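You operate a simulated robot arm through the tools that you are given. There is no shell and no other tool.

You are at the controls of a simulated robot arm. One attempt, no reset.

JOB
Check the blue test cock for leaks: green tray if it holds, rework bin if it falls.
Fine: knob to TEST, three strokes, read the window, vent before you lift it off.

Only the result counts: the job must be done as asked and must still hold three seconds after the hand-in. Knocking over, shifting, dropping, spilling or breaking anything else fails it.

ROBOT AND FRAMES
A 7-joint arm with a two-finger parallel gripper, fixed in place. Base frame: the origin is at the foot of the arm, x ahead of it, y to its left, z up; the work surface is at about z = 0. Units: cm, degrees, N and s.
With the tool pointing down near the work surface it reaches from about 24 to 62 cm from the base axis. Its first joint turns from -66.0 to 66.0 degrees. Payload 2.6 kg.
Tool frame: the origin (TCP) lies between the finger pads and is the grasp point; the fingertips stand 3 cm ahead of it; z points along the fingers, y is the line along which they close. The gripper opens to 9.4 cm. The fingers are 2.8 cm wide and 1 cm thick; the gripper's body (5 by 9.6 cm) begins 5.5 cm behind the TCP.
Orientation is that of the tool frame in the base frame, as a unit quaternion [w, x, y, z]. With the fingers straight down and closing along the base's y, the tool's x points along the base's -x, its y along +y and its z along -z.

CONTROLS
- The arm moves only by the tool send_rows. Its argument "plan" is a list of rows, each a list of 3 entries, a list of its own where there are three numbers: the turn, a rotation vector about the tool's x, y, z in degrees, then the shift along the tool's x, y, z in cm, then the finger opening in cm, from 0 to 9.4. In form: [[[wx, wy, wz], [dx, dy, dz], gripper], ...]. A call has 1 to 20 rows; each row is the pose to reach, as a shift and turn from the pose commanded when the call began, along the tool's axes at that moment. Rows are played at 5 a second. More than 5 cm and 8.6 degrees between two rows, or a gripper value outside its range, and nothing of the call is played. Where a pose cannot be reached the arm comes as near as it can. A force on the tool above 80 N (or 10 N above the force at the start of the call, whichever is more), or a blocked arm, ends the call early, and 0.2 s more pass. The fingers move at their own pace (about 7.2 cm/s each) and stop on an object; they squeeze with about 26 N. The grip force told is the motor's: it shows also when the fingers shut on nothing. Time passes only in rows, and 0.2 s behind the last, so rows that repeat a pose let the fingers close. The reply holds the time, the measured pose of the TCP, the force on the tool along the base axes, the opening and the grip force, in the units named above and with some noise, with the torque about the TCP (base axes, N m) and any sound that the robot's microphone picked up.
- Cameras (640 x 400 px; columns grow to the right, rows downward): "scene" is fixed at [4.76, 43.79, 57.85]; the picture's right is [-0.68, -0.73, 0.00], its down [-0.32, 0.30, -0.90] and it looks along [0.66, -0.62, -0.43] (base axes); focal length 324 px, centre (320, 200). "wrist" rides on the gripper at [7.6, 1.4, -10.2] in the tool frame; the picture's right is [-0.18, 0.98, 0.00], its down [-0.75, -0.14, -0.64] and it looks along [-0.63, -0.12, 0.77] (tool axes); focal length 243 px, centre (320, 200). There is no depth. A picture from a camera that has moved, and an enlarged one, comes with that camera's place and axes in the base frame and with its lens.
- capture(camera): a new picture of that camera. It takes no simulated time.
- close_up(camera, box): a new picture of the part [left, top, right, bottom] of that camera's present view, enlarged. It takes no simulated time.
- finish_job(): hands the job in; it is judged then, once.

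Nothing tells you positions but the pictures and the camera data. Unless the task says otherwise, let go and move clear before handing in.

The tools are called after "Call:" by a JSON object that holds its "api" and its "payload". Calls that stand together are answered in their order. send_rows: Moves the arm, as the interface text tells. Its arguments: {"type":"object","properties":{"plan":{"type":"array","items":{"type":"array"}}},"required":["plan"]} The other tools are called the same way: capture (camera) takes a picture; close_up (camera, box) takes an enlarged picture of a part of a camera's view; finish_job () hands the job in.

At the start:

```text
t: 0.0
tcp_pos: [34.81, 9.74, 41.06]
orientation: [0.0, 0.0, 1.0, 0.0]
ft_force: [0.0, -1.0, 0.1]
moment: [0.01, 0.01, 0.01]
gripper_width: 9.42
finger_force: 0.0
```

scene: 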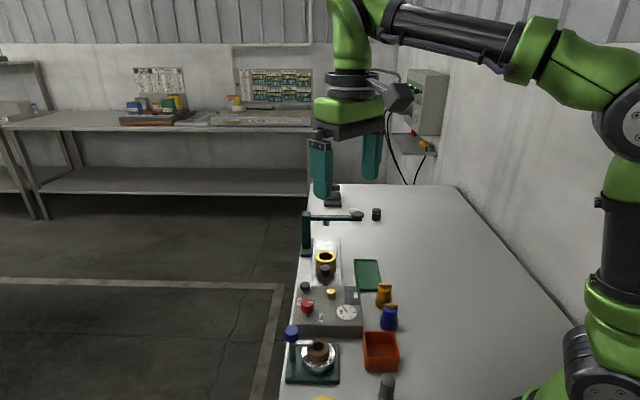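
wrist: 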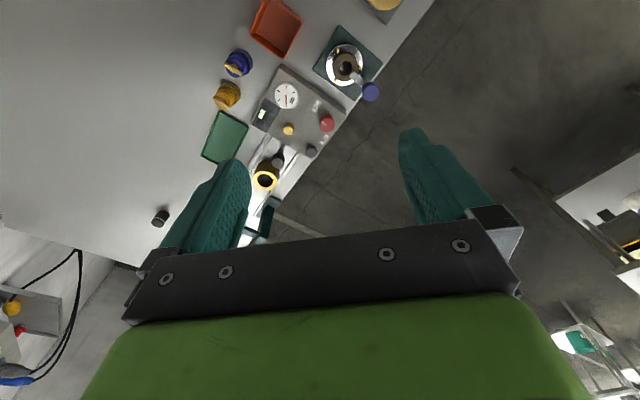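

I see a bench with a tester (gauge, red/yellow/grey controls), blue and amber test cocks, a green tray, and an orange bin. I'll look closer before moving.

Call:
{"api": "close_up", "payload": {"camera": "scene", "box": [270, 270, 430, 370]}}

Call:
{"api": "close_up", "payload": {"camera": "scene", "box": [270, 180, 430, 280]}}

Call:
{"api": "close_up", "payload": {"camera": "scene", "box": [270, 300, 430, 400]}}

Call:
{"api": "close_up", "payload": {"camera": "wrist", "box": [200, 0, 400, 125]}}

Call:
{"api": "close_up", "payload": {"camera": "wrist", "box": [200, 60, 360, 160]}}

Call:
{"api": "close_up", "payload": {"camera": "wrist", "box": [140, 140, 300, 240]}}

```text
4.00 times, centred on (350, 320) of scene
camera zoom: at [4.76, 43.79, 57.85], right [-0.68, -0.73, 0.0], down [-0.32, 0.3, -0.9], along [0.66, -0.62, -0.43], focal length 1298 px, centre (200, -280)
```

zoom: 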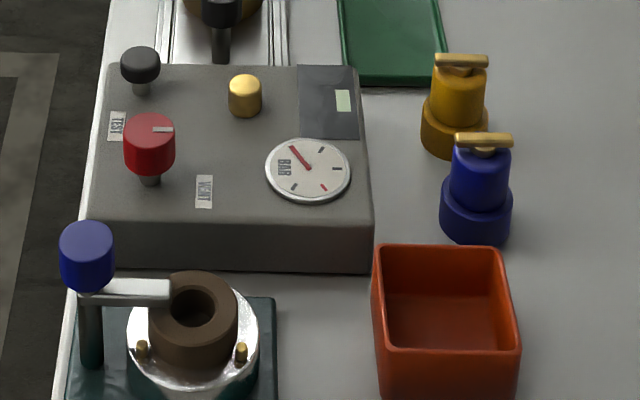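

```text
4.00 times, centred on (350, 230) of scene
camera zoom: at [4.76, 43.79, 57.85], right [-0.68, -0.73, 0.0], down [-0.32, 0.3, -0.9], along [0.66, -0.62, -0.43], focal length 1298 px, centre (200, 80)
```

zoom: 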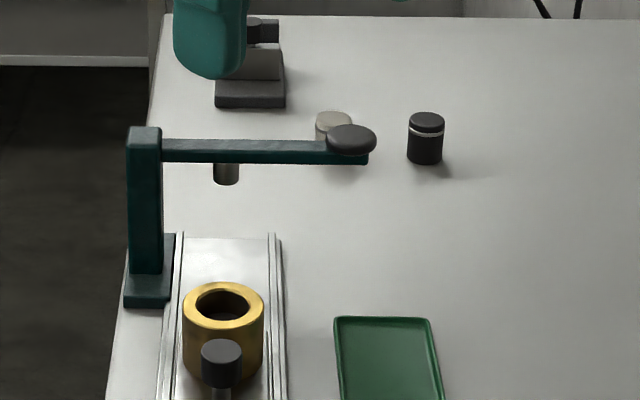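

```text
4.00 times, centred on (350, 350) of scene
camera zoom: at [4.76, 43.79, 57.85], right [-0.68, -0.73, 0.0], down [-0.32, 0.3, -0.9], along [0.66, -0.62, -0.43], focal length 1298 px, centre (200, -400)
```

zoom: 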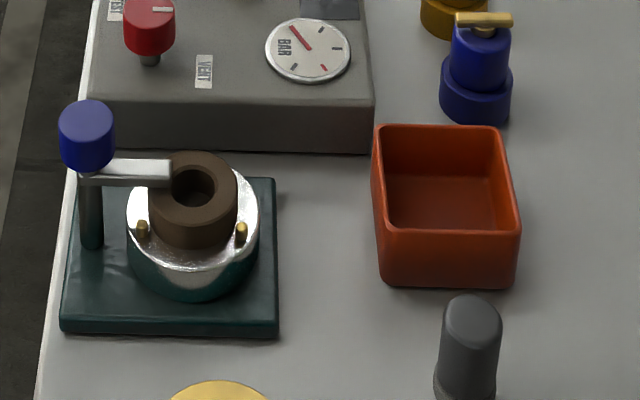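

```text
3.20 times, centred on (300, 62) of wrist
camera zoom: at [27.1, 11.24, 51.31], right [0.18, 0.98, 0.0], down [0.75, -0.14, 0.64], along [0.63, -0.12, -0.77], focal length 776 px, centre (384, 640)
```

zoom: 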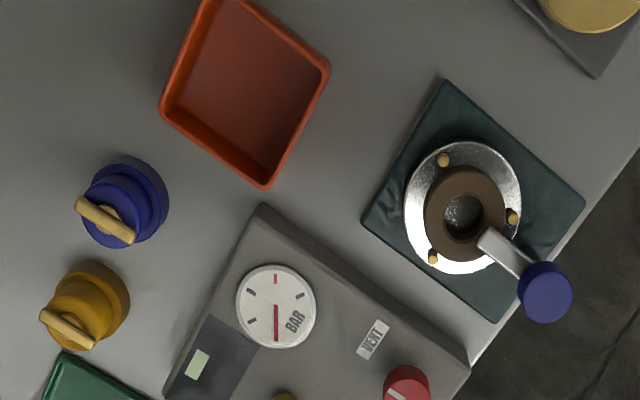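

```text
4.00 times, centred on (280, 110) of wrist
camera zoom: at [27.1, 11.24, 51.31], right [0.18, 0.98, 0.0], down [0.75, -0.14, 0.64], along [0.63, -0.12, -0.77], focal length 970 px, centre (480, 560)
```

zoom: 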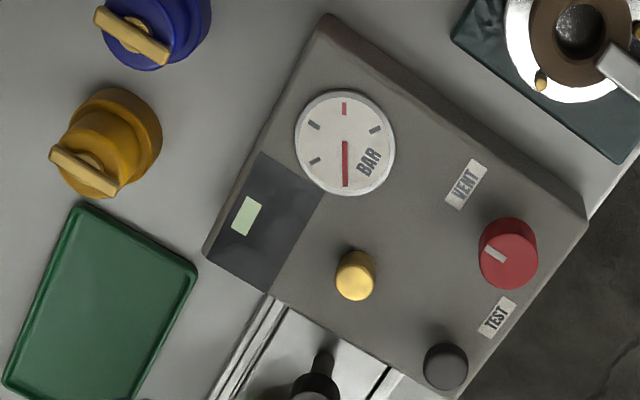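

```text
4.00 times, centred on (220, 190) of wrist
camera zoom: at [27.1, 11.24, 51.31], right [0.18, 0.98, 0.0], down [0.75, -0.14, 0.64], along [0.63, -0.12, -0.77], focal length 970 px, centre (720, 240)
```

zoom: 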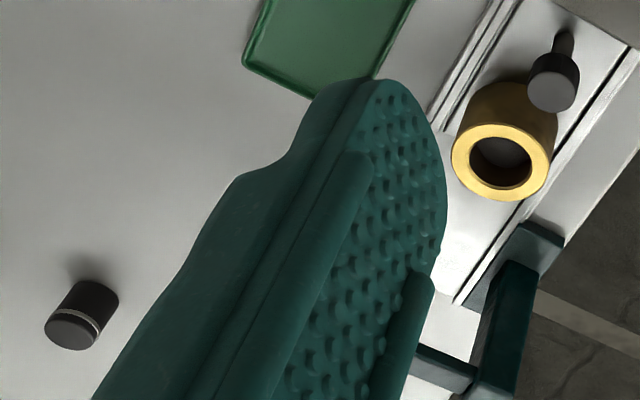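

The blue cock is at roughly (33.7, -5), the tester box around (41, 4), and a seat with a brown seal and a blue-knobbed swing arm sits nearby. I'll move to a nearer viewpoint, staying high.

Call:
{"api": "send_rows", "payload": {"plan": [[[0, 0, 0], [1.7, -1.7, 2.5], 9.4], [[0, 0, 0], [3.4, -3.4, 5], 9.4], [[0, 0, 0], [5.1, -5.1, 7.5], 9.4], [[0, 0, 0], [6.8, -6.7, 10], 9.4], [[0, 0, 0], [6.8, -6.7, 10], 9.4]]}}

Call:
{"api": "capture", "payload": {"camera": "wrist"}}

Call:
{"api": "capture", "payload": {"camera": "scene"}}

```text
t: 1.2
tcp_pos: [28.02, 2.82, 31.13]
orientation: [0.0, 0.0, 1.0, 0.0]
ft_force: [0.0, 0.4, 0.3]
moment: [-0.03, 0.02, 0.02]
gripper_width: 9.4
finger_force: 0.0
```

```text
taken
camera wrist: at [20.42, 4.31, 41.33], right [0.18, 0.98, 0.0], down [0.75, -0.14, 0.64], along [0.63, -0.12, -0.77], focal length 243 px, centre (320, 200)
```

wrist: 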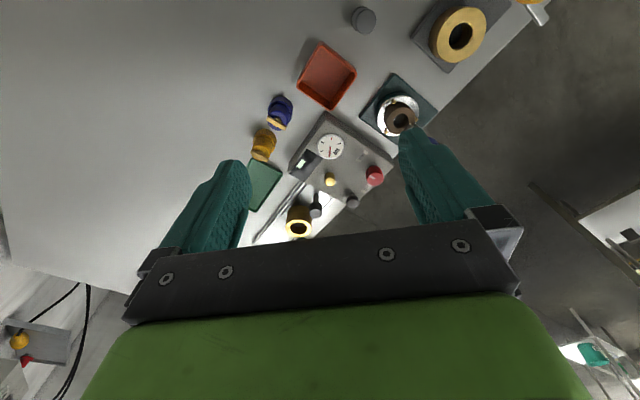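

```text
taken
```

scene: 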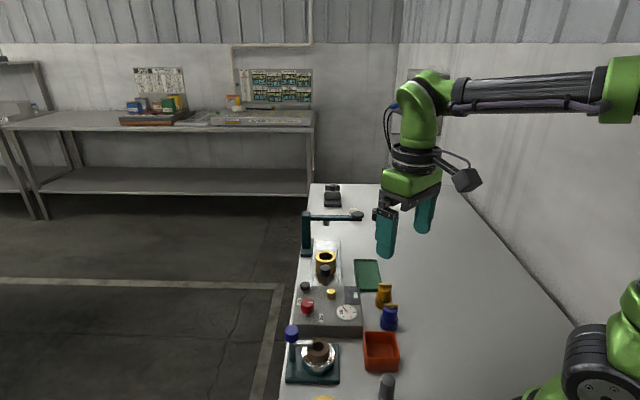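

The picture sharpens under enlargement, so I'll zoom in on each device to work out how it operates: the seat with its swing clamp, the tester panel, and the slide with the brass cup.

Call:
{"api": "close_up", "payload": {"camera": "wrist", "box": [280, 105, 400, 180]}}

Call:
{"api": "close_up", "payload": {"camera": "wrist", "box": [350, 60, 446, 120]}}

Call:
{"api": "close_up", "payload": {"camera": "wrist", "box": [280, 160, 376, 220]}}

Call:
{"api": "close_up", "payload": {"camera": "scene", "box": [280, 275, 376, 335]}}

Call:
{"api": "close_up", "payload": {"camera": "scene", "box": [275, 320, 355, 370]}}

Call:
{"api": "close_up", "payload": {"camera": "scene", "box": [290, 200, 386, 260]}}

Call:
{"api": "close_up", "payload": {"camera": "scene", "box": [290, 235, 370, 285]}}

Call:
{"api": "close_up", "payload": {"camera": "scene", "box": [350, 270, 430, 320]}}

Call:
{"api": "close_up", "payload": {"camera": "wrist", "box": [340, 0, 560, 130]}}

Call:
{"api": "close_up", "payload": {"camera": "wrist", "box": [240, 85, 336, 145]}}

```text
5.33 times, centred on (340, 142) of wrist
camera zoom: at [20.42, 4.31, 41.33], right [0.18, 0.98, 0.0], down [0.75, -0.14, 0.64], along [0.63, -0.12, -0.77], focal length 1294 px, centre (213, 507)
```

zoom: 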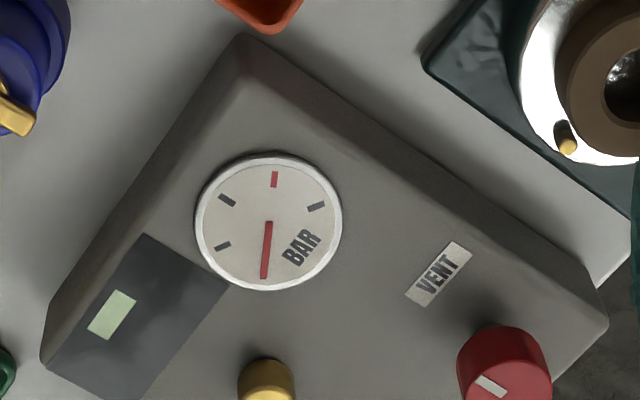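

```text
6.67 times, centred on (398, 90) of wrist
camera zoom: at [20.42, 4.31, 41.33], right [0.18, 0.98, 0.0], down [0.75, -0.14, 0.64], along [0.63, -0.12, -0.77], focal length 1618 px, centre (-200, 933)
```

zoom: 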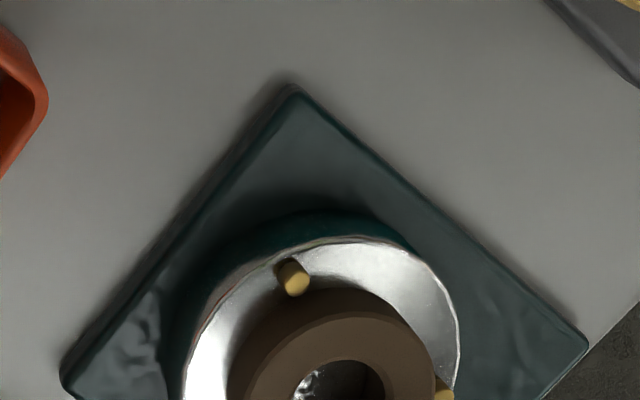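

```text
6.67 times, centred on (328, 190) of wrist
camera zoom: at [20.42, 4.31, 41.33], right [0.18, 0.98, 0.0], down [0.75, -0.14, 0.64], along [0.63, -0.12, -0.77], focal length 1618 px, centre (267, 267)
```

zoom: 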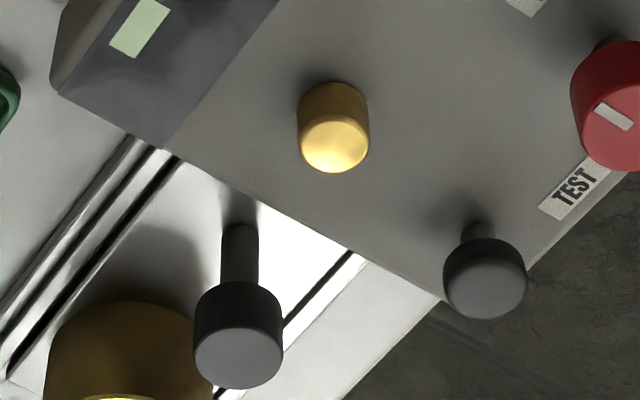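

```text
6.67 times, centred on (328, 305) of scene
camera zoom: at [4.76, 43.79, 57.85], right [-0.68, -0.73, 0.0], down [-0.32, 0.3, -0.9], along [0.66, -0.62, -0.43], focal length 2163 px, centre (267, -500)
```

zoom: 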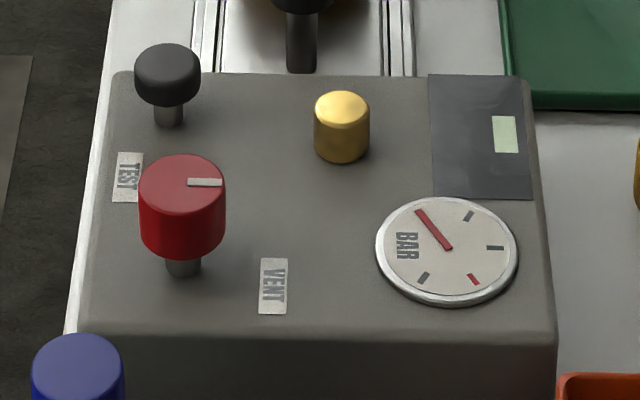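

```text
8.00 times, centred on (315, 345) of scene
camera zoom: at [4.76, 43.79, 57.85], right [-0.68, -0.73, 0.0], down [-0.32, 0.3, -0.9], along [0.66, -0.62, -0.43], focal length 2595 px, centre (360, -960)
```

zoom: 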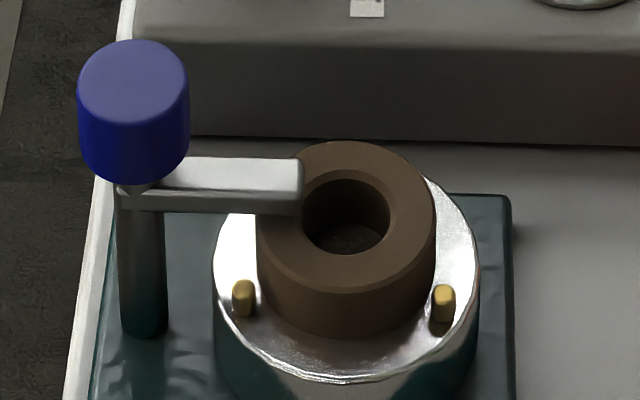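

```text
6.67 times, centred on (338, 230) of scene
camera zoom: at [4.76, 43.79, 57.85], right [-0.68, -0.73, 0.0], down [-0.32, 0.3, -0.9], along [0.66, -0.62, -0.43], focal length 2163 px, centre (200, 0)
```

zoom: 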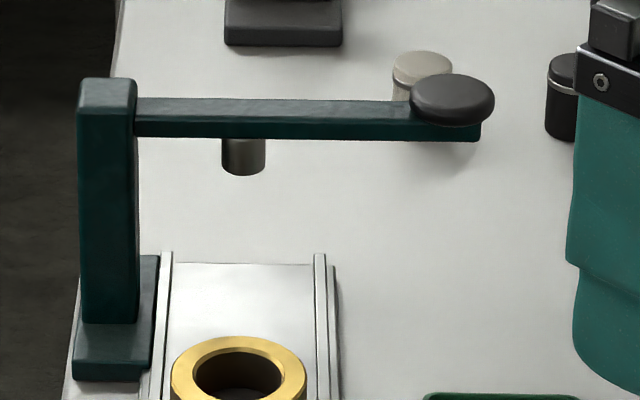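

```text
8.00 times, centred on (330, 260) of scene
camera zoom: at [4.76, 43.79, 57.85], right [-0.68, -0.73, 0.0], down [-0.32, 0.3, -0.9], along [0.66, -0.62, -0.43], focal length 2595 px, centre (240, -280)
```

zoom: 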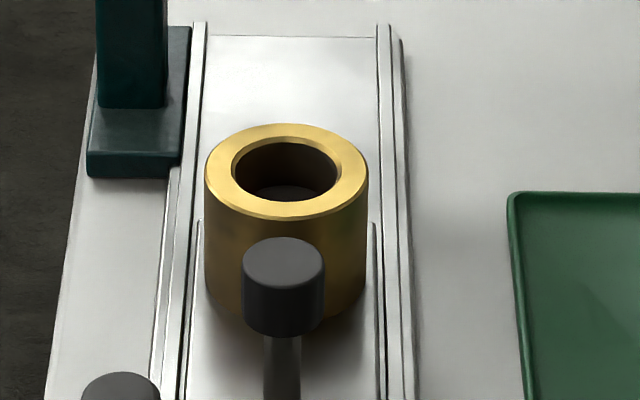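

```text
8.00 times, centred on (390, 295) of scene
camera zoom: at [4.76, 43.79, 57.85], right [-0.68, -0.73, 0.0], down [-0.32, 0.3, -0.9], along [0.66, -0.62, -0.43], focal length 2595 px, centre (-240, -560)
```

zoom: 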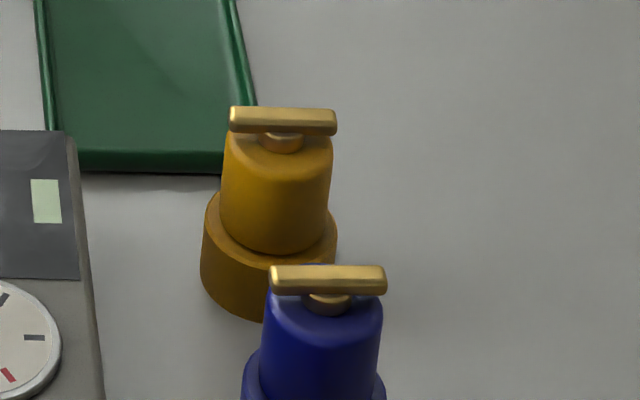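

```text
2.91 times, centred on (450, 65) of wrist
camera zoom: at [20.42, 4.31, 41.33], right [0.18, 0.98, 0.0], down [0.75, -0.14, 0.64], along [0.63, -0.12, -0.77], focal length 706 px, centre (-58, 593)
```

zoom: 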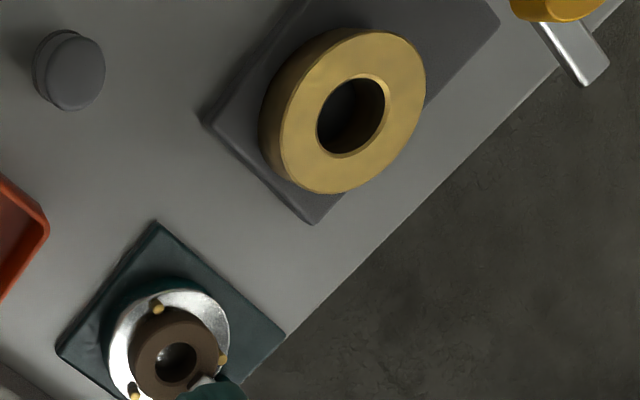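

```text
6.67 times, centred on (288, 115) of wrist
camera zoom: at [20.42, 4.31, 41.33], right [0.18, 0.98, 0.0], down [0.75, -0.14, 0.64], along [0.63, -0.12, -0.77], focal length 1618 px, centre (533, 767)
```

zoom: 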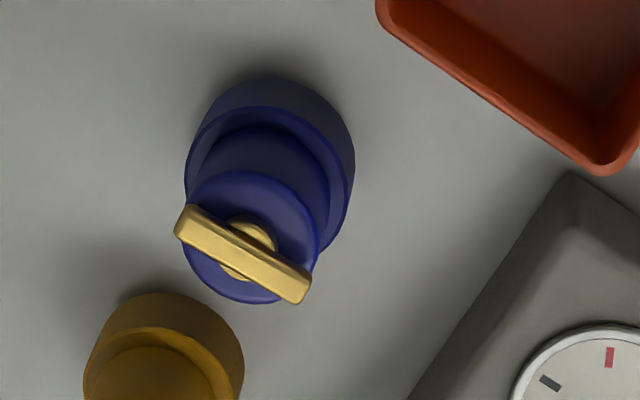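

The tester has a red VENT/TEST knob on a stem, a dark plunger knob on a stem, a brass nipple or button, a gauge and a window. I'll move lower, near the cocks, for better measurements.

Call:
{"api": "send_rows", "payload": {"plan": [[[0, 0, 0], [-0.8, -1.5, 3], 9.4], [[0, 0, 0], [-1.5, -3, 6], 9.4], [[0, 0, 0], [-2.2, -4.5, 9], 9.4], [[0, 0, 0], [-3, -6, 12], 9.4], [[0, 0, 0], [-3, -6, 12], 9.4]]}}

Call:
{"api": "capture", "payload": {"camera": "wrist"}}

Call:
{"api": "close_up", "payload": {"camera": "scene", "box": [280, 260, 440, 360]}}

```text
t: 2.4
tcp_pos: [30.9, -2.95, 18.95]
orientation: [-0.001, 0.0, 1.0, 0.0]
ft_force: [-0.6, 1.0, 0.4]
moment: [-0.02, -0.03, -0.01]
gripper_width: 9.37
finger_force: 0.0
```

```text
taken
camera wrist: at [23.31, -1.64, 29.2], right [0.19, 0.98, 0.0], down [0.75, -0.14, 0.64], along [0.63, -0.12, -0.77], focal length 243 px, centre (320, 200)
```

wrist: 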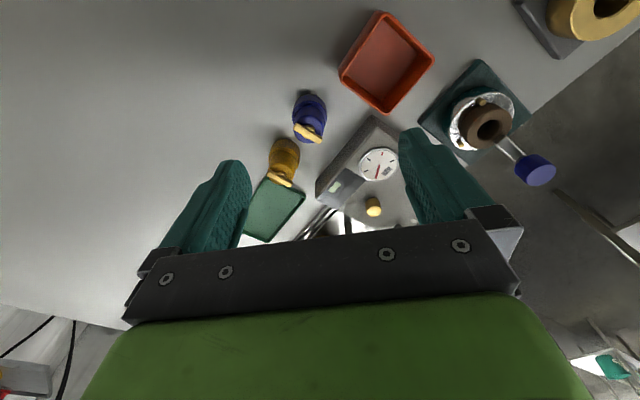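

```text
4.00 times, centred on (360, 310) of scene
camera zoom: at [4.77, 43.79, 57.85], right [-0.68, -0.73, 0.0], down [-0.32, 0.3, -0.9], along [0.66, -0.62, -0.43], focal length 1298 px, centre (160, -240)
```

zoom: 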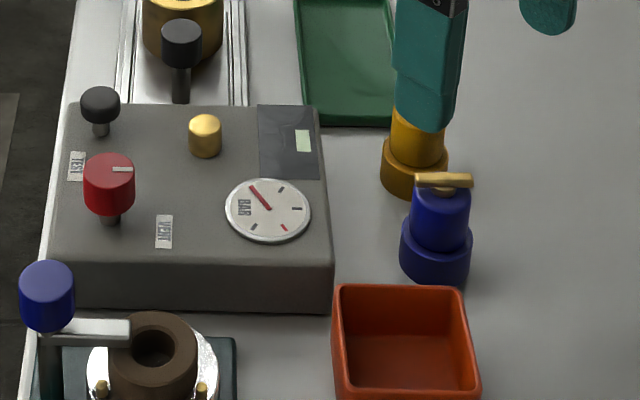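

Call:
{"api": "close_up", "payload": {"camera": "wrist", "box": [416, 50, 576, 200]}}

Call:
{"api": "close_up", "payload": {"camera": "wrist", "box": [256, 80, 416, 230]}}

```text
2.67 times, centred on (496, 125) of wrist
camera zoom: at [23.31, -1.64, 29.2], right [0.19, 0.98, 0.0], down [0.75, -0.14, 0.64], along [0.63, -0.12, -0.77], focal length 647 px, centre (-149, 400)
```

zoom: 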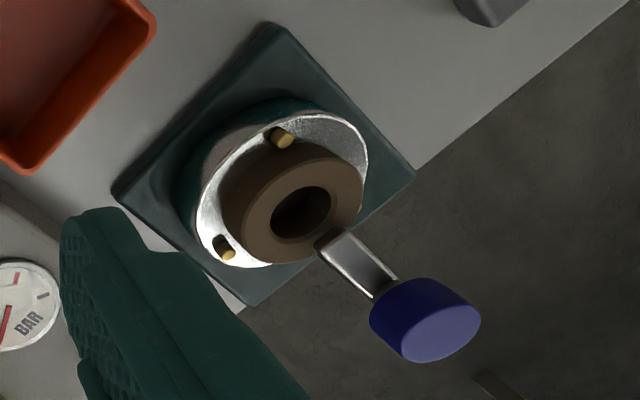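

```text
2.67 times, centred on (336, 155) of wrist
camera zoom: at [23.31, -1.64, 29.2], right [0.19, 0.98, 0.0], down [0.75, -0.14, 0.64], along [0.63, -0.12, -0.77], focal length 647 px, centre (277, 320)
```

zoom: 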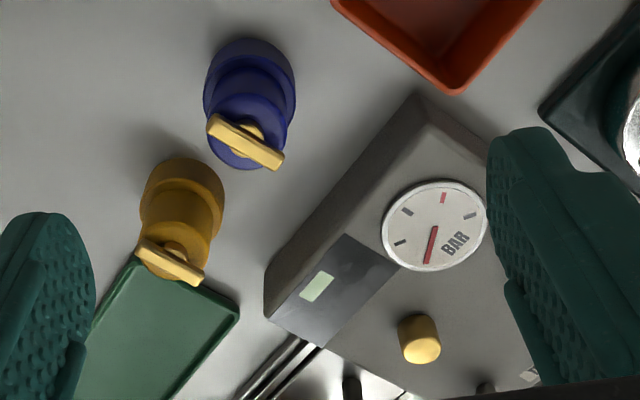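

The blue cock's handle is at about (33.4, -4.7, 6.1) and lies along the tester's axis, with the amber one 6.5 cm away. I'll yaw the gripper 47° so it closes across the handle, narrow the opening, and hover above the cock to refine.

Call:
{"api": "send_rows", "payload": {"plan": [[[0, 0, -8], [-0.4, -0.3, 0.7], 7], [[0, 0, -16], [-0.8, -0.6, 1.4], 5.5], [[0, 0, -24], [-1.2, -0.9, 2], 5.5], [[0, 0, -32], [-1.6, -1.2, 2.7], 5.5], [[0, 0, -40], [-2.1, -1.5, 3.4], 5.5], [[0, 0, -47], [-2.5, -1.75, 4], 5.5], [[0, 0, -47], [-2.5, -1.75, 4], 5.5]]}}

Call:
{"api": "capture", "payload": {"camera": "wrist"}}

Call:
{"api": "close_up", "payload": {"camera": "scene", "box": [280, 260, 440, 360]}}

```text
t: 4.0
tcp_pos: [33.56, -4.63, 15.02]
orientation: [0.001, -0.4, 0.917, -0.001]
ft_force: [0.6, 0.2, -0.5]
moment: [-0.01, -0.01, 0.02]
gripper_width: 5.47
finger_force: 0.1
```

```text
taken
camera wrist: at [27.26, -9.23, 25.34], right [-0.59, 0.8, 0.0], down [0.62, 0.46, 0.64], along [0.52, 0.38, -0.77], focal length 243 px, centre (320, 200)
```

wrist: 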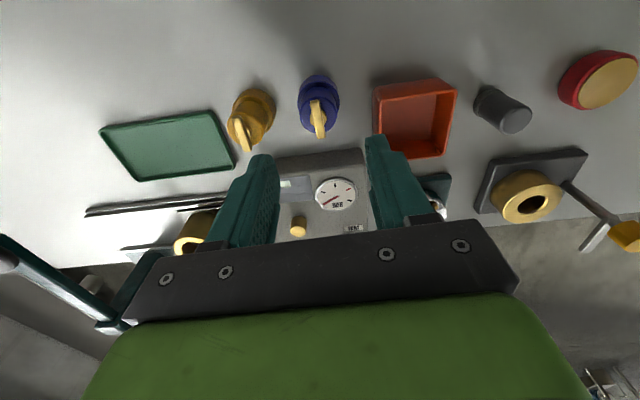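

```text
4.00 times, centred on (360, 310) of scene
camera zoom: at [4.77, 43.79, 57.85], right [-0.68, -0.73, 0.0], down [-0.32, 0.3, -0.9], along [0.66, -0.62, -0.43], focal length 1298 px, centre (160, -240)
```

zoom: 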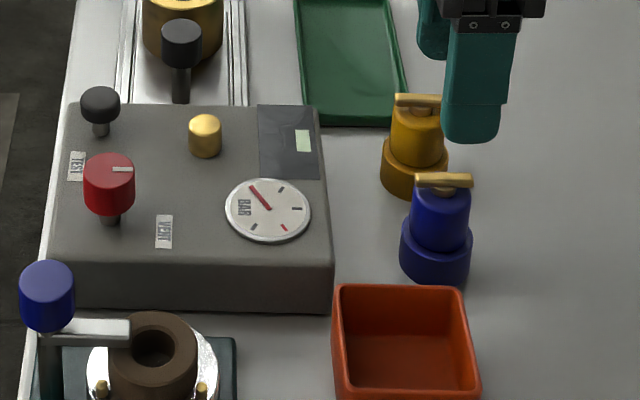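

Call:
{"api": "close_up", "payload": {"camera": "wrist", "box": [264, 60, 376, 150]}}

Call:
{"api": "close_up", "payload": {"camera": "scene", "box": [370, 290, 402, 340]}}

Call:
{"api": "close_up", "payload": {"camera": "wrist", "box": [270, 140, 382, 240]}}

```text
4.44 times, centred on (320, 105) of wrist
camera zoom: at [27.26, -9.23, 25.34], right [-0.59, 0.8, 0.0], down [0.62, 0.46, 0.64], along [0.52, 0.38, -0.77], focal length 1078 px, centre (320, 622)
```

zoom: 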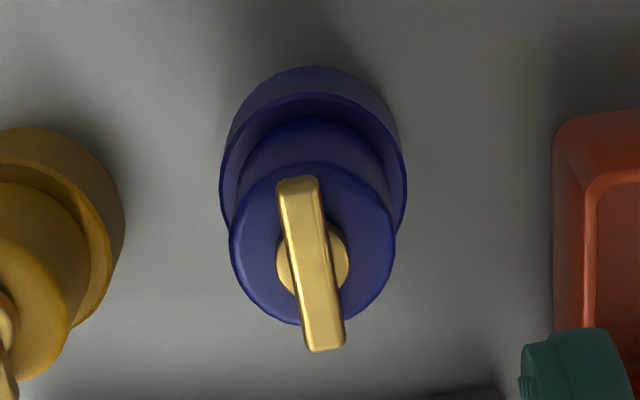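

```text
8.00 times, centred on (386, 315) of scene
camera zoom: at [4.77, 43.79, 57.85], right [-0.68, -0.73, 0.0], down [-0.32, 0.3, -0.9], along [0.66, -0.62, -0.43], focal length 2595 px, centre (-208, -720)
```

zoom: 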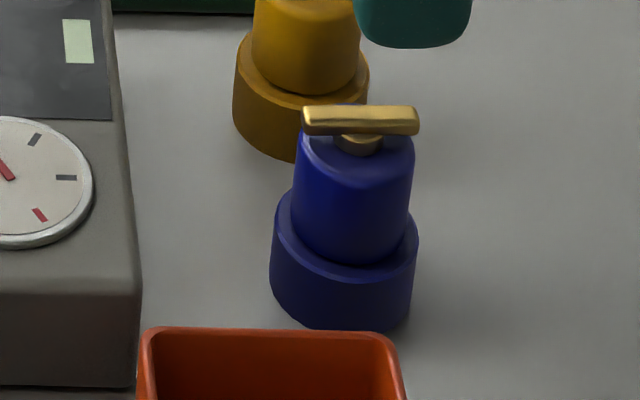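

```text
4.00 times, centred on (326, 190) of wrist
camera zoom: at [27.26, -9.23, 25.34], right [-0.59, 0.8, 0.0], down [0.62, 0.46, 0.64], along [0.52, 0.38, -0.77], focal length 970 px, centre (296, 240)
```

zoom: 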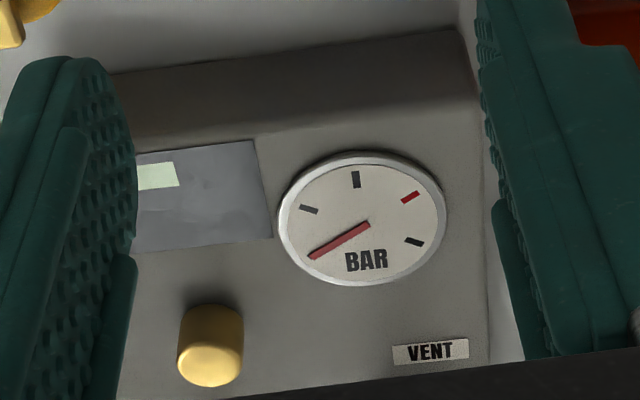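

The cock is axis-aligned with the tool (offset about 0.2 cm in x, -0.1 cm in y), with its flange up to z≈2, body from 2 to 5 and handle from 5 to 6. I'll descend to z≈5.3 so the tips stay above the flange, then grip the body.

Call:
{"api": "send_rows", "payload": {"plan": [[[0, 0, 0], [0.2, -0.1, 2.5], 5.5], [[0, 0, 0], [0.2, -0.1, 5], 5.5], [[0, 0, 0], [0.2, -0.1, 7], 5.5], [[0, 0, 0], [0.2, -0.1, 8.7], 5.5], [[0, 0, 0], [0.2, -0.1, 9.6], 5.5], [[0, 0, 0], [0.2, -0.1, 9.6], 5.5]]}}

Call:
{"api": "close_up", "payload": {"camera": "scene", "box": [350, 270, 430, 340]}}

Call:
{"api": "capture", "payload": {"camera": "wrist"}}

```text
t: 5.4
tcp_pos: [33.35, -4.8, 5.43]
orientation: [-0.001, -0.399, 0.917, 0.0]
ft_force: [-0.7, -0.1, 0.4]
moment: [-0.02, -0.01, -0.01]
gripper_width: 5.51
finger_force: 0.0
```

```text
5.71 times, centred on (390, 305) of scene
camera zoom: at [4.77, 43.79, 57.85], right [-0.68, -0.73, 0.0], down [-0.32, 0.3, -0.9], along [0.66, -0.62, -0.43], focal length 1854 px, centre (-80, -400)
```

zoom: 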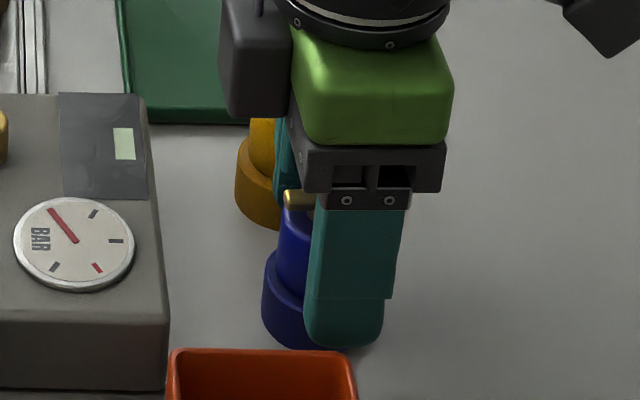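

```text
taken
camera wrist: at [27.06, -9.42, 15.71], right [-0.59, 0.81, 0.0], down [0.62, 0.45, 0.64], along [0.52, 0.38, -0.77], focal length 243 px, centre (320, 200)
```

wrist: 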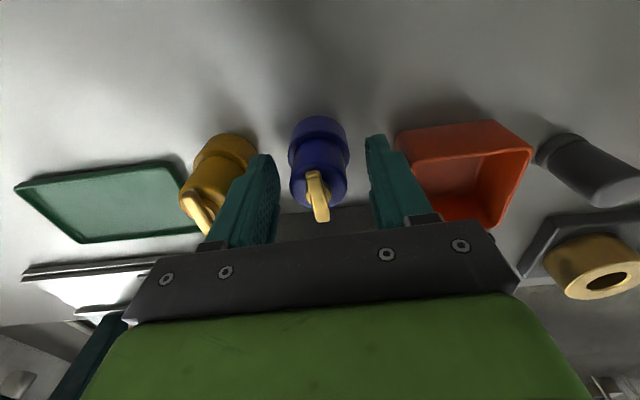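

Call:
{"api": "close_up", "payload": {"camera": "wrist", "box": [264, 110, 392, 230]}}

```text
3.33 times, centred on (328, 170) of wrist
camera zoom: at [27.06, -9.42, 15.71], right [-0.59, 0.81, 0.0], down [0.62, 0.45, 0.64], along [0.52, 0.38, -0.77], focal length 809 px, centre (293, 300)
```

zoom: 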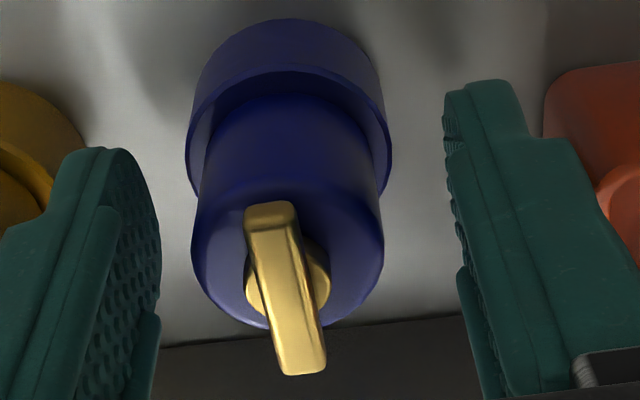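

Aligned well; closing now and then lifting a little.

Call:
{"api": "send_rows", "payload": {"plan": [[[0, 0, 0], [0, 0, 0], 2.0], [[0, 0, 0], [0, 0, 0], 2.0], [[0, 0, 0], [0, 0, 0], 2.0], [[0, 0, 0], [0, 0, 0], 2.0]]}}

```text
t: 6.4
tcp_pos: [33.27, -4.9, 5.44]
orientation: [-0.001, -0.399, 0.917, 0.0]
ft_force: [-0.6, 0.6, -0.2]
moment: [-0.02, -0.01, 0.0]
gripper_width: 3.16
finger_force: 26.6
```

The body is gripped at 3.16 cm. I'll lift straight up, then tilt toward the scene camera to inspect the underside and learn how it seats.

Call:
{"api": "send_rows", "payload": {"plan": [[[0, 0, 0], [0, 0, -1], 2.0], [[0, 0, 0], [0, 0, -4], 2.0], [[0, 0, 0], [0, 0, -8], 2.0], [[0, 0, 0], [0, 0, -12], 2.0], [[0, 0, 0], [0, 0, -16], 2.0], [[-8, 0, 0], [0, 0, -19], 2.0], [[-16, 0, 0], [0, 0, -21], 2.0], [[-24, 0, 0], [0, 0, -22], 2.0], [[-32, 0, 0], [0, 0, -22], 2.0], [[-40, 0, 0], [0, 0, -22], 2.0], [[-48, 0, 0], [0, 0, -22], 2.0], [[-55, 0, 0], [0, 0, -22], 2.0], [[-55, 0, 0], [0, 0, -22], 2.0]]}}

Call:
{"api": "capture", "payload": {"camera": "scene"}}

```text
t: 9.2
tcp_pos: [33.43, -4.93, 27.54]
orientation: [-0.184, -0.354, 0.813, 0.424]
ft_force: [0.0, -0.1, -0.9]
moment: [-0.02, -0.02, 0.01]
gripper_width: 3.14
finger_force: 25.9
```

```text
taken
```

scene: 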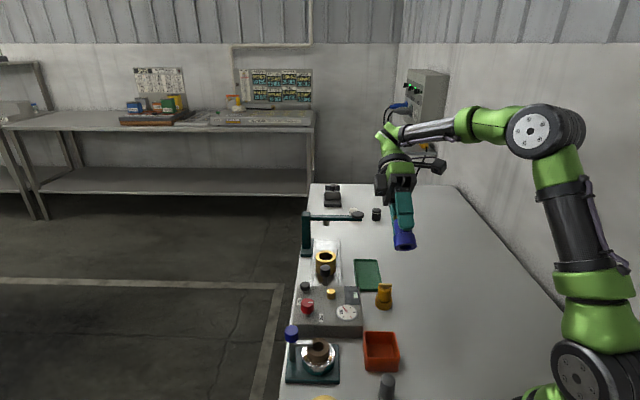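

Call:
{"api": "close_up", "payload": {"camera": "scene", "box": [380, 215, 428, 260]}}

Call:
{"api": "close_up", "payload": {"camera": "scene", "box": [290, 275, 370, 340]}}

Call:
{"api": "capture", "payload": {"camera": "wrist"}}

```text
8.89 times, centred on (404, 238) of scene
camera zoom: at [4.77, 43.79, 57.85], right [-0.68, -0.73, 0.0], down [-0.32, 0.3, -0.9], along [0.66, -0.62, -0.43], focal length 2884 px, centre (-427, -133)
```

zoom: 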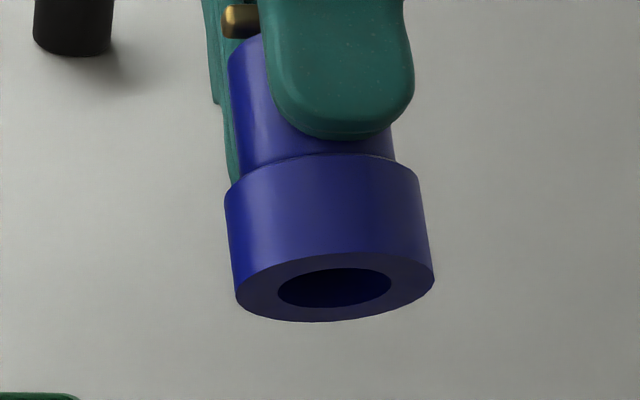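

```text
6.15 times, centred on (330, 308) of scene
camera zoom: at [4.77, 43.79, 57.85], right [-0.68, -0.73, 0.0], down [-0.32, 0.3, -0.9], along [0.66, -0.62, -0.43], focal length 1996 px, centre (258, -462)
```

zoom: 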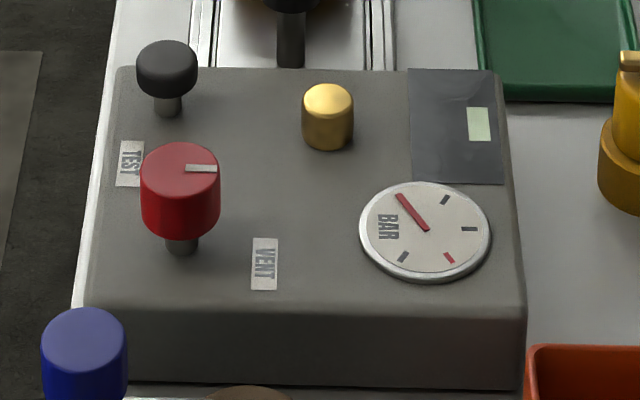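

```text
taken
camera wrist: at [33.71, -15.59, 34.52], right [-0.29, 0.52, 0.81], down [0.96, 0.14, 0.25], along [0.02, 0.84, -0.54], focal length 243 px, centre (320, 200)
```

wrist: 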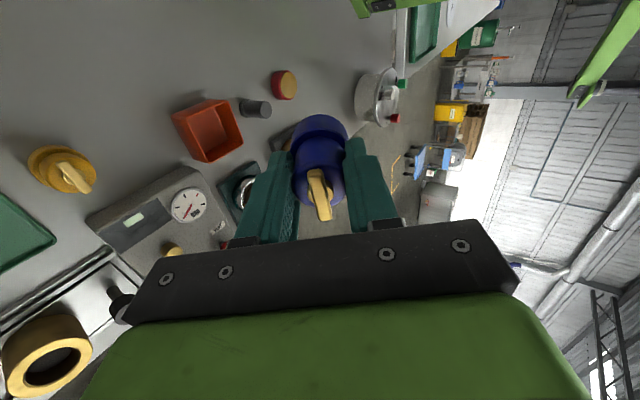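

The underside has a bore of about 2.2 cm, which matches the brass nipple (about 1.9 cm) on the tester, so that is the seat. I'll straighten up, then travel high to above the nipple near (46.1, 1.5).

Call:
{"api": "send_rows", "payload": {"plan": [[[8, 0, 0], [0, 0, 0], 2.0], [[16, 0, 0], [0, 0, 0], 2.0], [[24, 0, 0], [0, 0, 0], 2.0], [[32, 0, 0], [0, 0, 0], 2.0], [[40, 0, 0], [0, 0, 0], 2.0], [[48, 0, 0], [0, 0, 0], 2.0], [[55, 0, 0], [0, 0, 0], 2.0], [[55, 0, 0], [0, 0, 0], 2.0]]}}

```text
t: 11.0
tcp_pos: [33.38, -4.74, 27.51]
orientation: [0.001, -0.399, 0.917, -0.001]
ft_force: [-0.5, 0.1, -0.7]
moment: [0.02, -0.01, -0.03]
gripper_width: 3.14
finger_force: 25.8
```

Call:
{"api": "send_rows", "payload": {"plan": [[[0, 0, 0], [-3.3, -1.26, 1], 2.0], [[0, 0, 0], [-6.6, -2.52, 3.2], 2.0], [[0, 0, 0], [-9.9, -3.78, 5.4], 2.0], [[0, 0, 0], [-11.6, -4.4, 7.8], 2.0], [[0, 0, 0], [-13.22, -5.04, 10.5], 2.0], [[0, 0, 0], [-13.22, -5.04, 10.5], 2.0]]}}

Call:
{"api": "capture", "payload": {"camera": "wrist"}}

Call:
{"api": "close_up", "payload": {"camera": "wrist", "box": [272, 60, 368, 150]}}

Call:
{"api": "close_up", "payload": {"camera": "scene", "box": [280, 240, 400, 340]}}

```text
t: 12.4
tcp_pos: [46.23, 1.28, 16.93]
orientation: [-0.001, -0.398, 0.917, 0.0]
ft_force: [-0.3, -0.1, -1.1]
moment: [-0.02, 0.02, 0.02]
gripper_width: 3.11
finger_force: 26.2
```

```text
taken
camera wrist: at [39.93, -3.25, 27.2], right [-0.59, 0.81, 0.0], down [0.62, 0.45, 0.64], along [0.52, 0.38, -0.77], focal length 243 px, centre (320, 200)
```

wrist: 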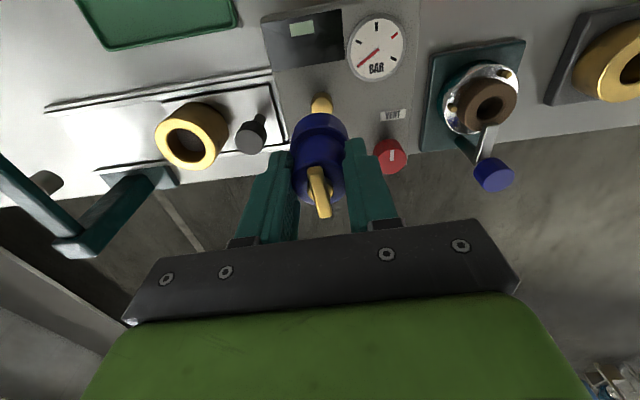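

```text
4.44 times, centred on (320, 105) of wrist
camera zoom: at [39.93, -3.25, 27.2], right [-0.59, 0.81, 0.0], down [0.62, 0.45, 0.64], along [0.52, 0.38, -0.77], focal length 1078 px, centre (320, 622)
```

zoom: 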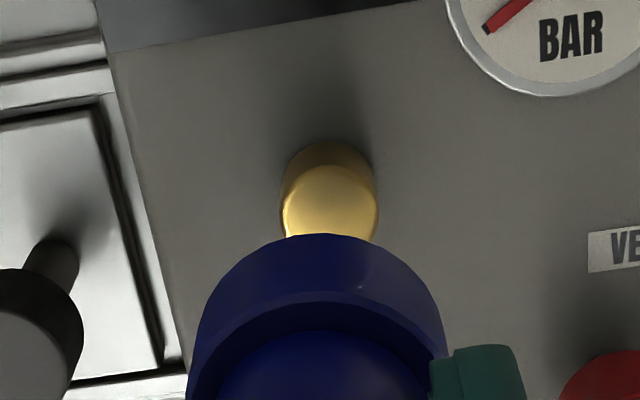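

```text
4.00 times, centred on (340, 290) of scene
camera zoom: at [4.77, 43.79, 57.85], right [-0.68, -0.73, 0.0], down [-0.32, 0.3, -0.9], along [0.66, -0.62, -0.43], focal length 1298 px, centre (240, -160)
```

zoom: 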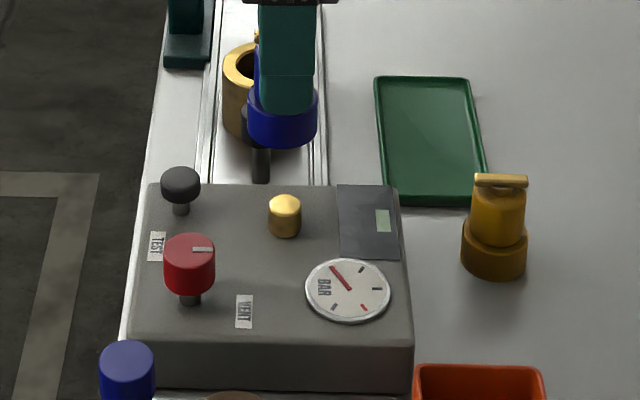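

Call:
{"api": "close_up", "payload": {"camera": "wrist", "box": [272, 90, 368, 150]}}

Call:
{"api": "close_up", "payload": {"camera": "wrist", "box": [260, 100, 380, 220]}}

```text
6.67 times, centred on (320, 120) of wrist
camera zoom: at [39.93, -3.25, 27.2], right [-0.59, 0.81, 0.0], down [0.62, 0.45, 0.64], along [0.52, 0.38, -0.77], focal length 1618 px, centre (320, 733)
```

zoom: 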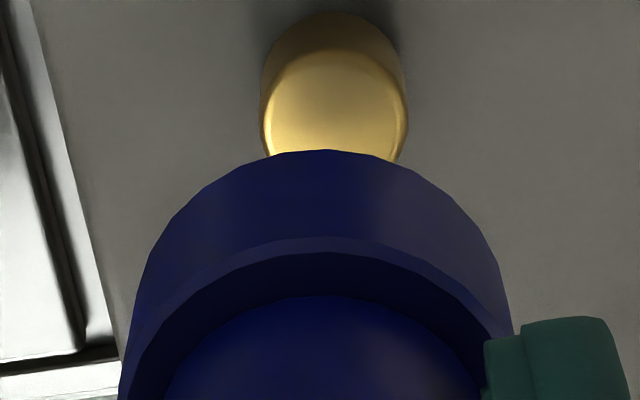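

```text
3.33 times, centred on (320, 160) of wrist
camera zoom: at [39.93, -3.25, 27.2], right [-0.59, 0.81, 0.0], down [0.62, 0.45, 0.64], along [0.52, 0.38, -0.77], focal length 809 px, centre (320, 333)
```

zoom: 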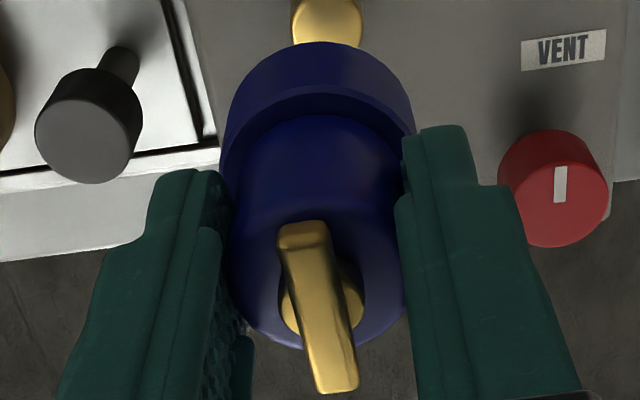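

Call:
{"api": "close_up", "payload": {"camera": "scene", "box": [332, 252, 372, 302]}}

```text
8.00 times, centred on (352, 277) of scene
camera zoom: at [4.77, 43.79, 57.85], right [-0.68, -0.73, 0.0], down [-0.32, 0.3, -0.9], along [0.66, -0.62, -0.43], focal length 2595 px, centre (64, -416)
```

zoom: 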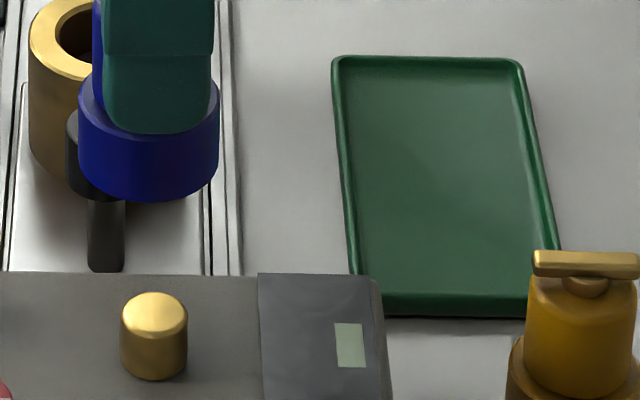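

The nipple sits about +0.26 cm in tool x and +0.23 cm in tool y from the cock's axis. I'll correct for that and come down to just above the nipple.

Call:
{"api": "send_rows", "payload": {"plan": [[[0, 0, 0], [0.26, 0.23, 1], 2.0], [[0, 0, 0], [0.26, 0.23, 3], 2.0], [[0, 0, 0], [0.26, 0.23, 4.9], 2.0], [[0, 0, 0], [0.26, 0.23, 4.9], 2.0], [[0, 0, 0], [0.26, 0.23, 4.9], 2.0]]}}

Call:
{"api": "close_up", "payload": {"camera": "scene", "box": [332, 252, 372, 302]}}

Call:
{"api": "close_up", "payload": {"camera": "wrist", "box": [250, 80, 390, 200]}}

```text
t: 13.6
tcp_pos: [45.73, 1.38, 11.97]
orientation: [0.0, -0.398, 0.917, -0.001]
ft_force: [1.0, -0.2, -1.7]
moment: [-0.01, 0.02, 0.03]
gripper_width: 3.15
finger_force: 26.2
```

```text
8.00 times, centred on (352, 277) of scene
camera zoom: at [4.77, 43.79, 57.85], right [-0.68, -0.73, 0.0], down [-0.32, 0.3, -0.9], along [0.66, -0.62, -0.43], focal length 2595 px, centre (64, -416)
```

zoom: 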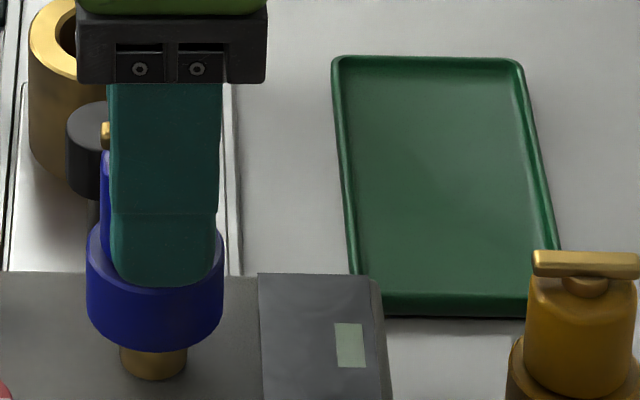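

```text
3.33 times, centred on (320, 140) of wrist
camera zoom: at [39.54, -3.21, 22.19], right [-0.59, 0.81, 0.0], down [0.62, 0.45, 0.64], along [0.52, 0.38, -0.77], focal length 809 px, centre (320, 400)
```

zoom: 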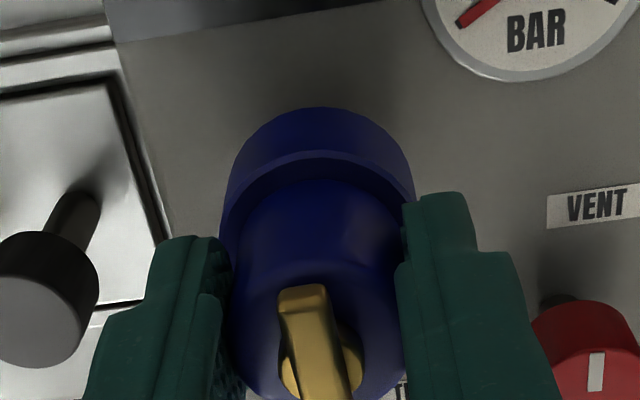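

The scene view confirms the x alignment, and the combined views put the nipple top at z≈6. I'll ease down a little and check the forces.

Call:
{"api": "send_rows", "payload": {"plan": [[[0, 0, 0], [0, 0, 0.3], 2.0], [[0, 0, 0], [0, 0, 0.5], 2.0], [[0, 0, 0], [0, 0, 0.7], 2.0], [[0, 0, 0], [0, 0, 0.9], 2.0], [[0, 0, 0], [0, 0, 0.9], 2.0]]}}

Call:
{"api": "close_up", "payload": {"camera": "scene", "box": [332, 252, 372, 302]}}

```text
t: 14.8
tcp_pos: [45.91, 1.46, 11.26]
orientation: [0.0, -0.399, 0.917, -0.001]
ft_force: [0.0, 0.3, -2.0]
moment: [-0.01, 0.01, 0.01]
gripper_width: 3.06
finger_force: 26.5
```

```text
8.00 times, centred on (352, 277) of scene
camera zoom: at [4.77, 43.79, 57.85], right [-0.68, -0.73, 0.0], down [-0.32, 0.3, -0.9], along [0.66, -0.62, -0.43], focal length 2595 px, centre (64, -416)
```

zoom: 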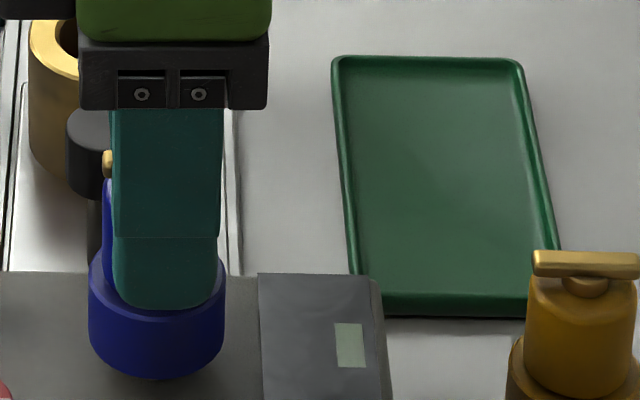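

No contact force yet; continuing down.

Call:
{"api": "send_rows", "payload": {"plan": [[[0, 0, 0], [0, 0, 0.2], 2.0], [[0, 0, 0], [0, 0, 0.4], 2.0], [[0, 0, 0], [0, 0, 0.6], 2.0], [[0, 0, 0], [0, 0, 0.6], 2.0]]}}

```text
t: 15.8
tcp_pos: [45.76, 1.35, 10.53]
orientation: [0.0, -0.398, 0.917, 0.001]
ft_force: [-0.4, -0.4, -0.6]
moment: [0.01, 0.03, 0.03]
gripper_width: 3.1
finger_force: 25.9
```

Call:
{"api": "send_rows", "payload": {"plan": [[[0, 0, 0], [0, 0, 0.2], 2.0], [[0, 0, 0], [0, 0, 0.4], 2.0], [[0, 0, 0], [0, 0, 0.5], 2.0], [[0, 0, 0], [0, 0, 0.5], 2.0]]}}

Call:
{"api": "close_up", "payload": {"camera": "scene", "box": [320, 252, 384, 332]}}

Call:
{"api": "capture", "payload": {"camera": "wrist"}}

```text
t: 16.8
tcp_pos: [45.75, 1.41, 10.08]
orientation: [-0.001, -0.398, 0.917, 0.0]
ft_force: [-0.9, -0.4, -0.5]
moment: [-0.03, -0.04, -0.01]
gripper_width: 3.07
finger_force: 25.9
```

```text
5.00 times, centred on (352, 292) of scene
camera zoom: at [4.77, 43.79, 57.85], right [-0.68, -0.73, 0.0], down [-0.32, 0.3, -0.9], along [0.66, -0.62, -0.43], focal length 1622 px, centre (160, -260)
```

zoom: 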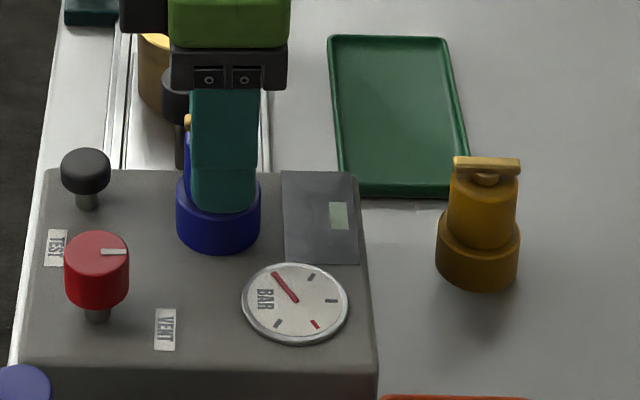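

```text
taken
camera wrist: at [39.45, -3.27, 20.29], right [-0.59, 0.81, 0.0], down [0.62, 0.45, 0.64], along [0.52, 0.38, -0.77], focal length 243 px, centre (320, 200)
```

wrist: 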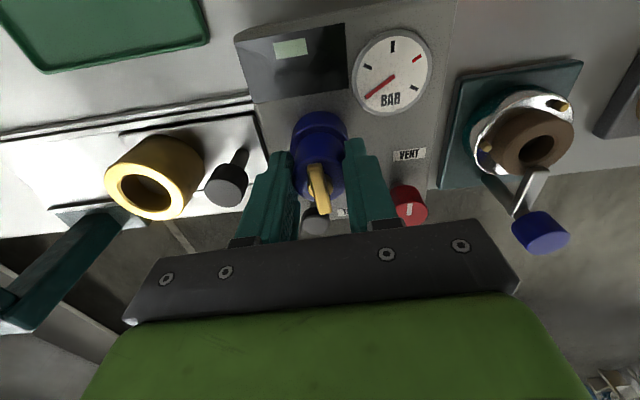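

It appears to be engaging the nipple without force. Continuing gently until it seats.

Call:
{"api": "send_rows", "payload": {"plan": [[[0, 0, 0], [0, 0, 0.15], 2.0], [[0, 0, 0], [0, 0, 0.3], 2.0], [[0, 0, 0], [0, 0, 0.3], 2.0]]}}

```text
t: 17.6
tcp_pos: [45.89, 1.29, 9.99]
orientation: [0.003, -0.399, 0.917, -0.001]
ft_force: [-3.1, -1.6, 20.3]
moment: [0.21, 0.3, 0.01]
gripper_width: 3.07
finger_force: 26.2
```

Call:
{"api": "close_up", "payload": {"camera": "scene", "box": [332, 272, 372, 322]}}

Call:
{"api": "close_up", "payload": {"camera": "wrist", "box": [272, 80, 368, 180]}}

```text
8.00 times, centred on (352, 297) of scene
camera zoom: at [4.75, 43.79, 57.86], right [-0.68, -0.73, 0.0], down [-0.32, 0.3, -0.9], along [0.66, -0.62, -0.43], focal length 2595 px, centre (64, -576)
```

zoom: 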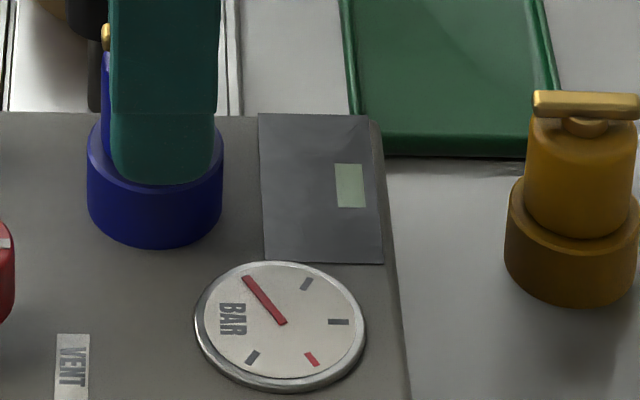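

```text
4.00 times, centred on (320, 130) of wrist
camera zoom: at [39.5, -3.24, 20.09], right [-0.59, 0.81, 0.0], down [0.61, 0.45, 0.64], along [0.52, 0.38, -0.76], focal length 970 px, centre (320, 480)
```

zoom: 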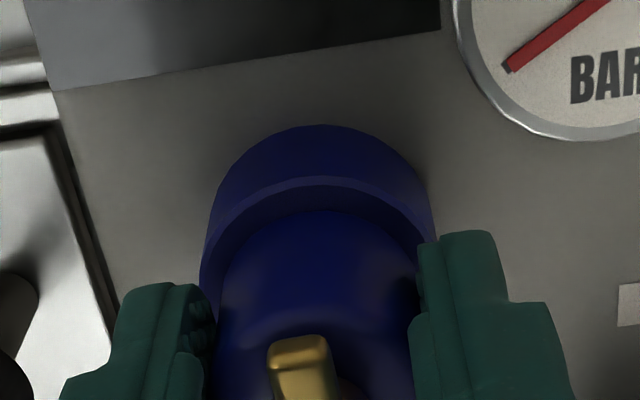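

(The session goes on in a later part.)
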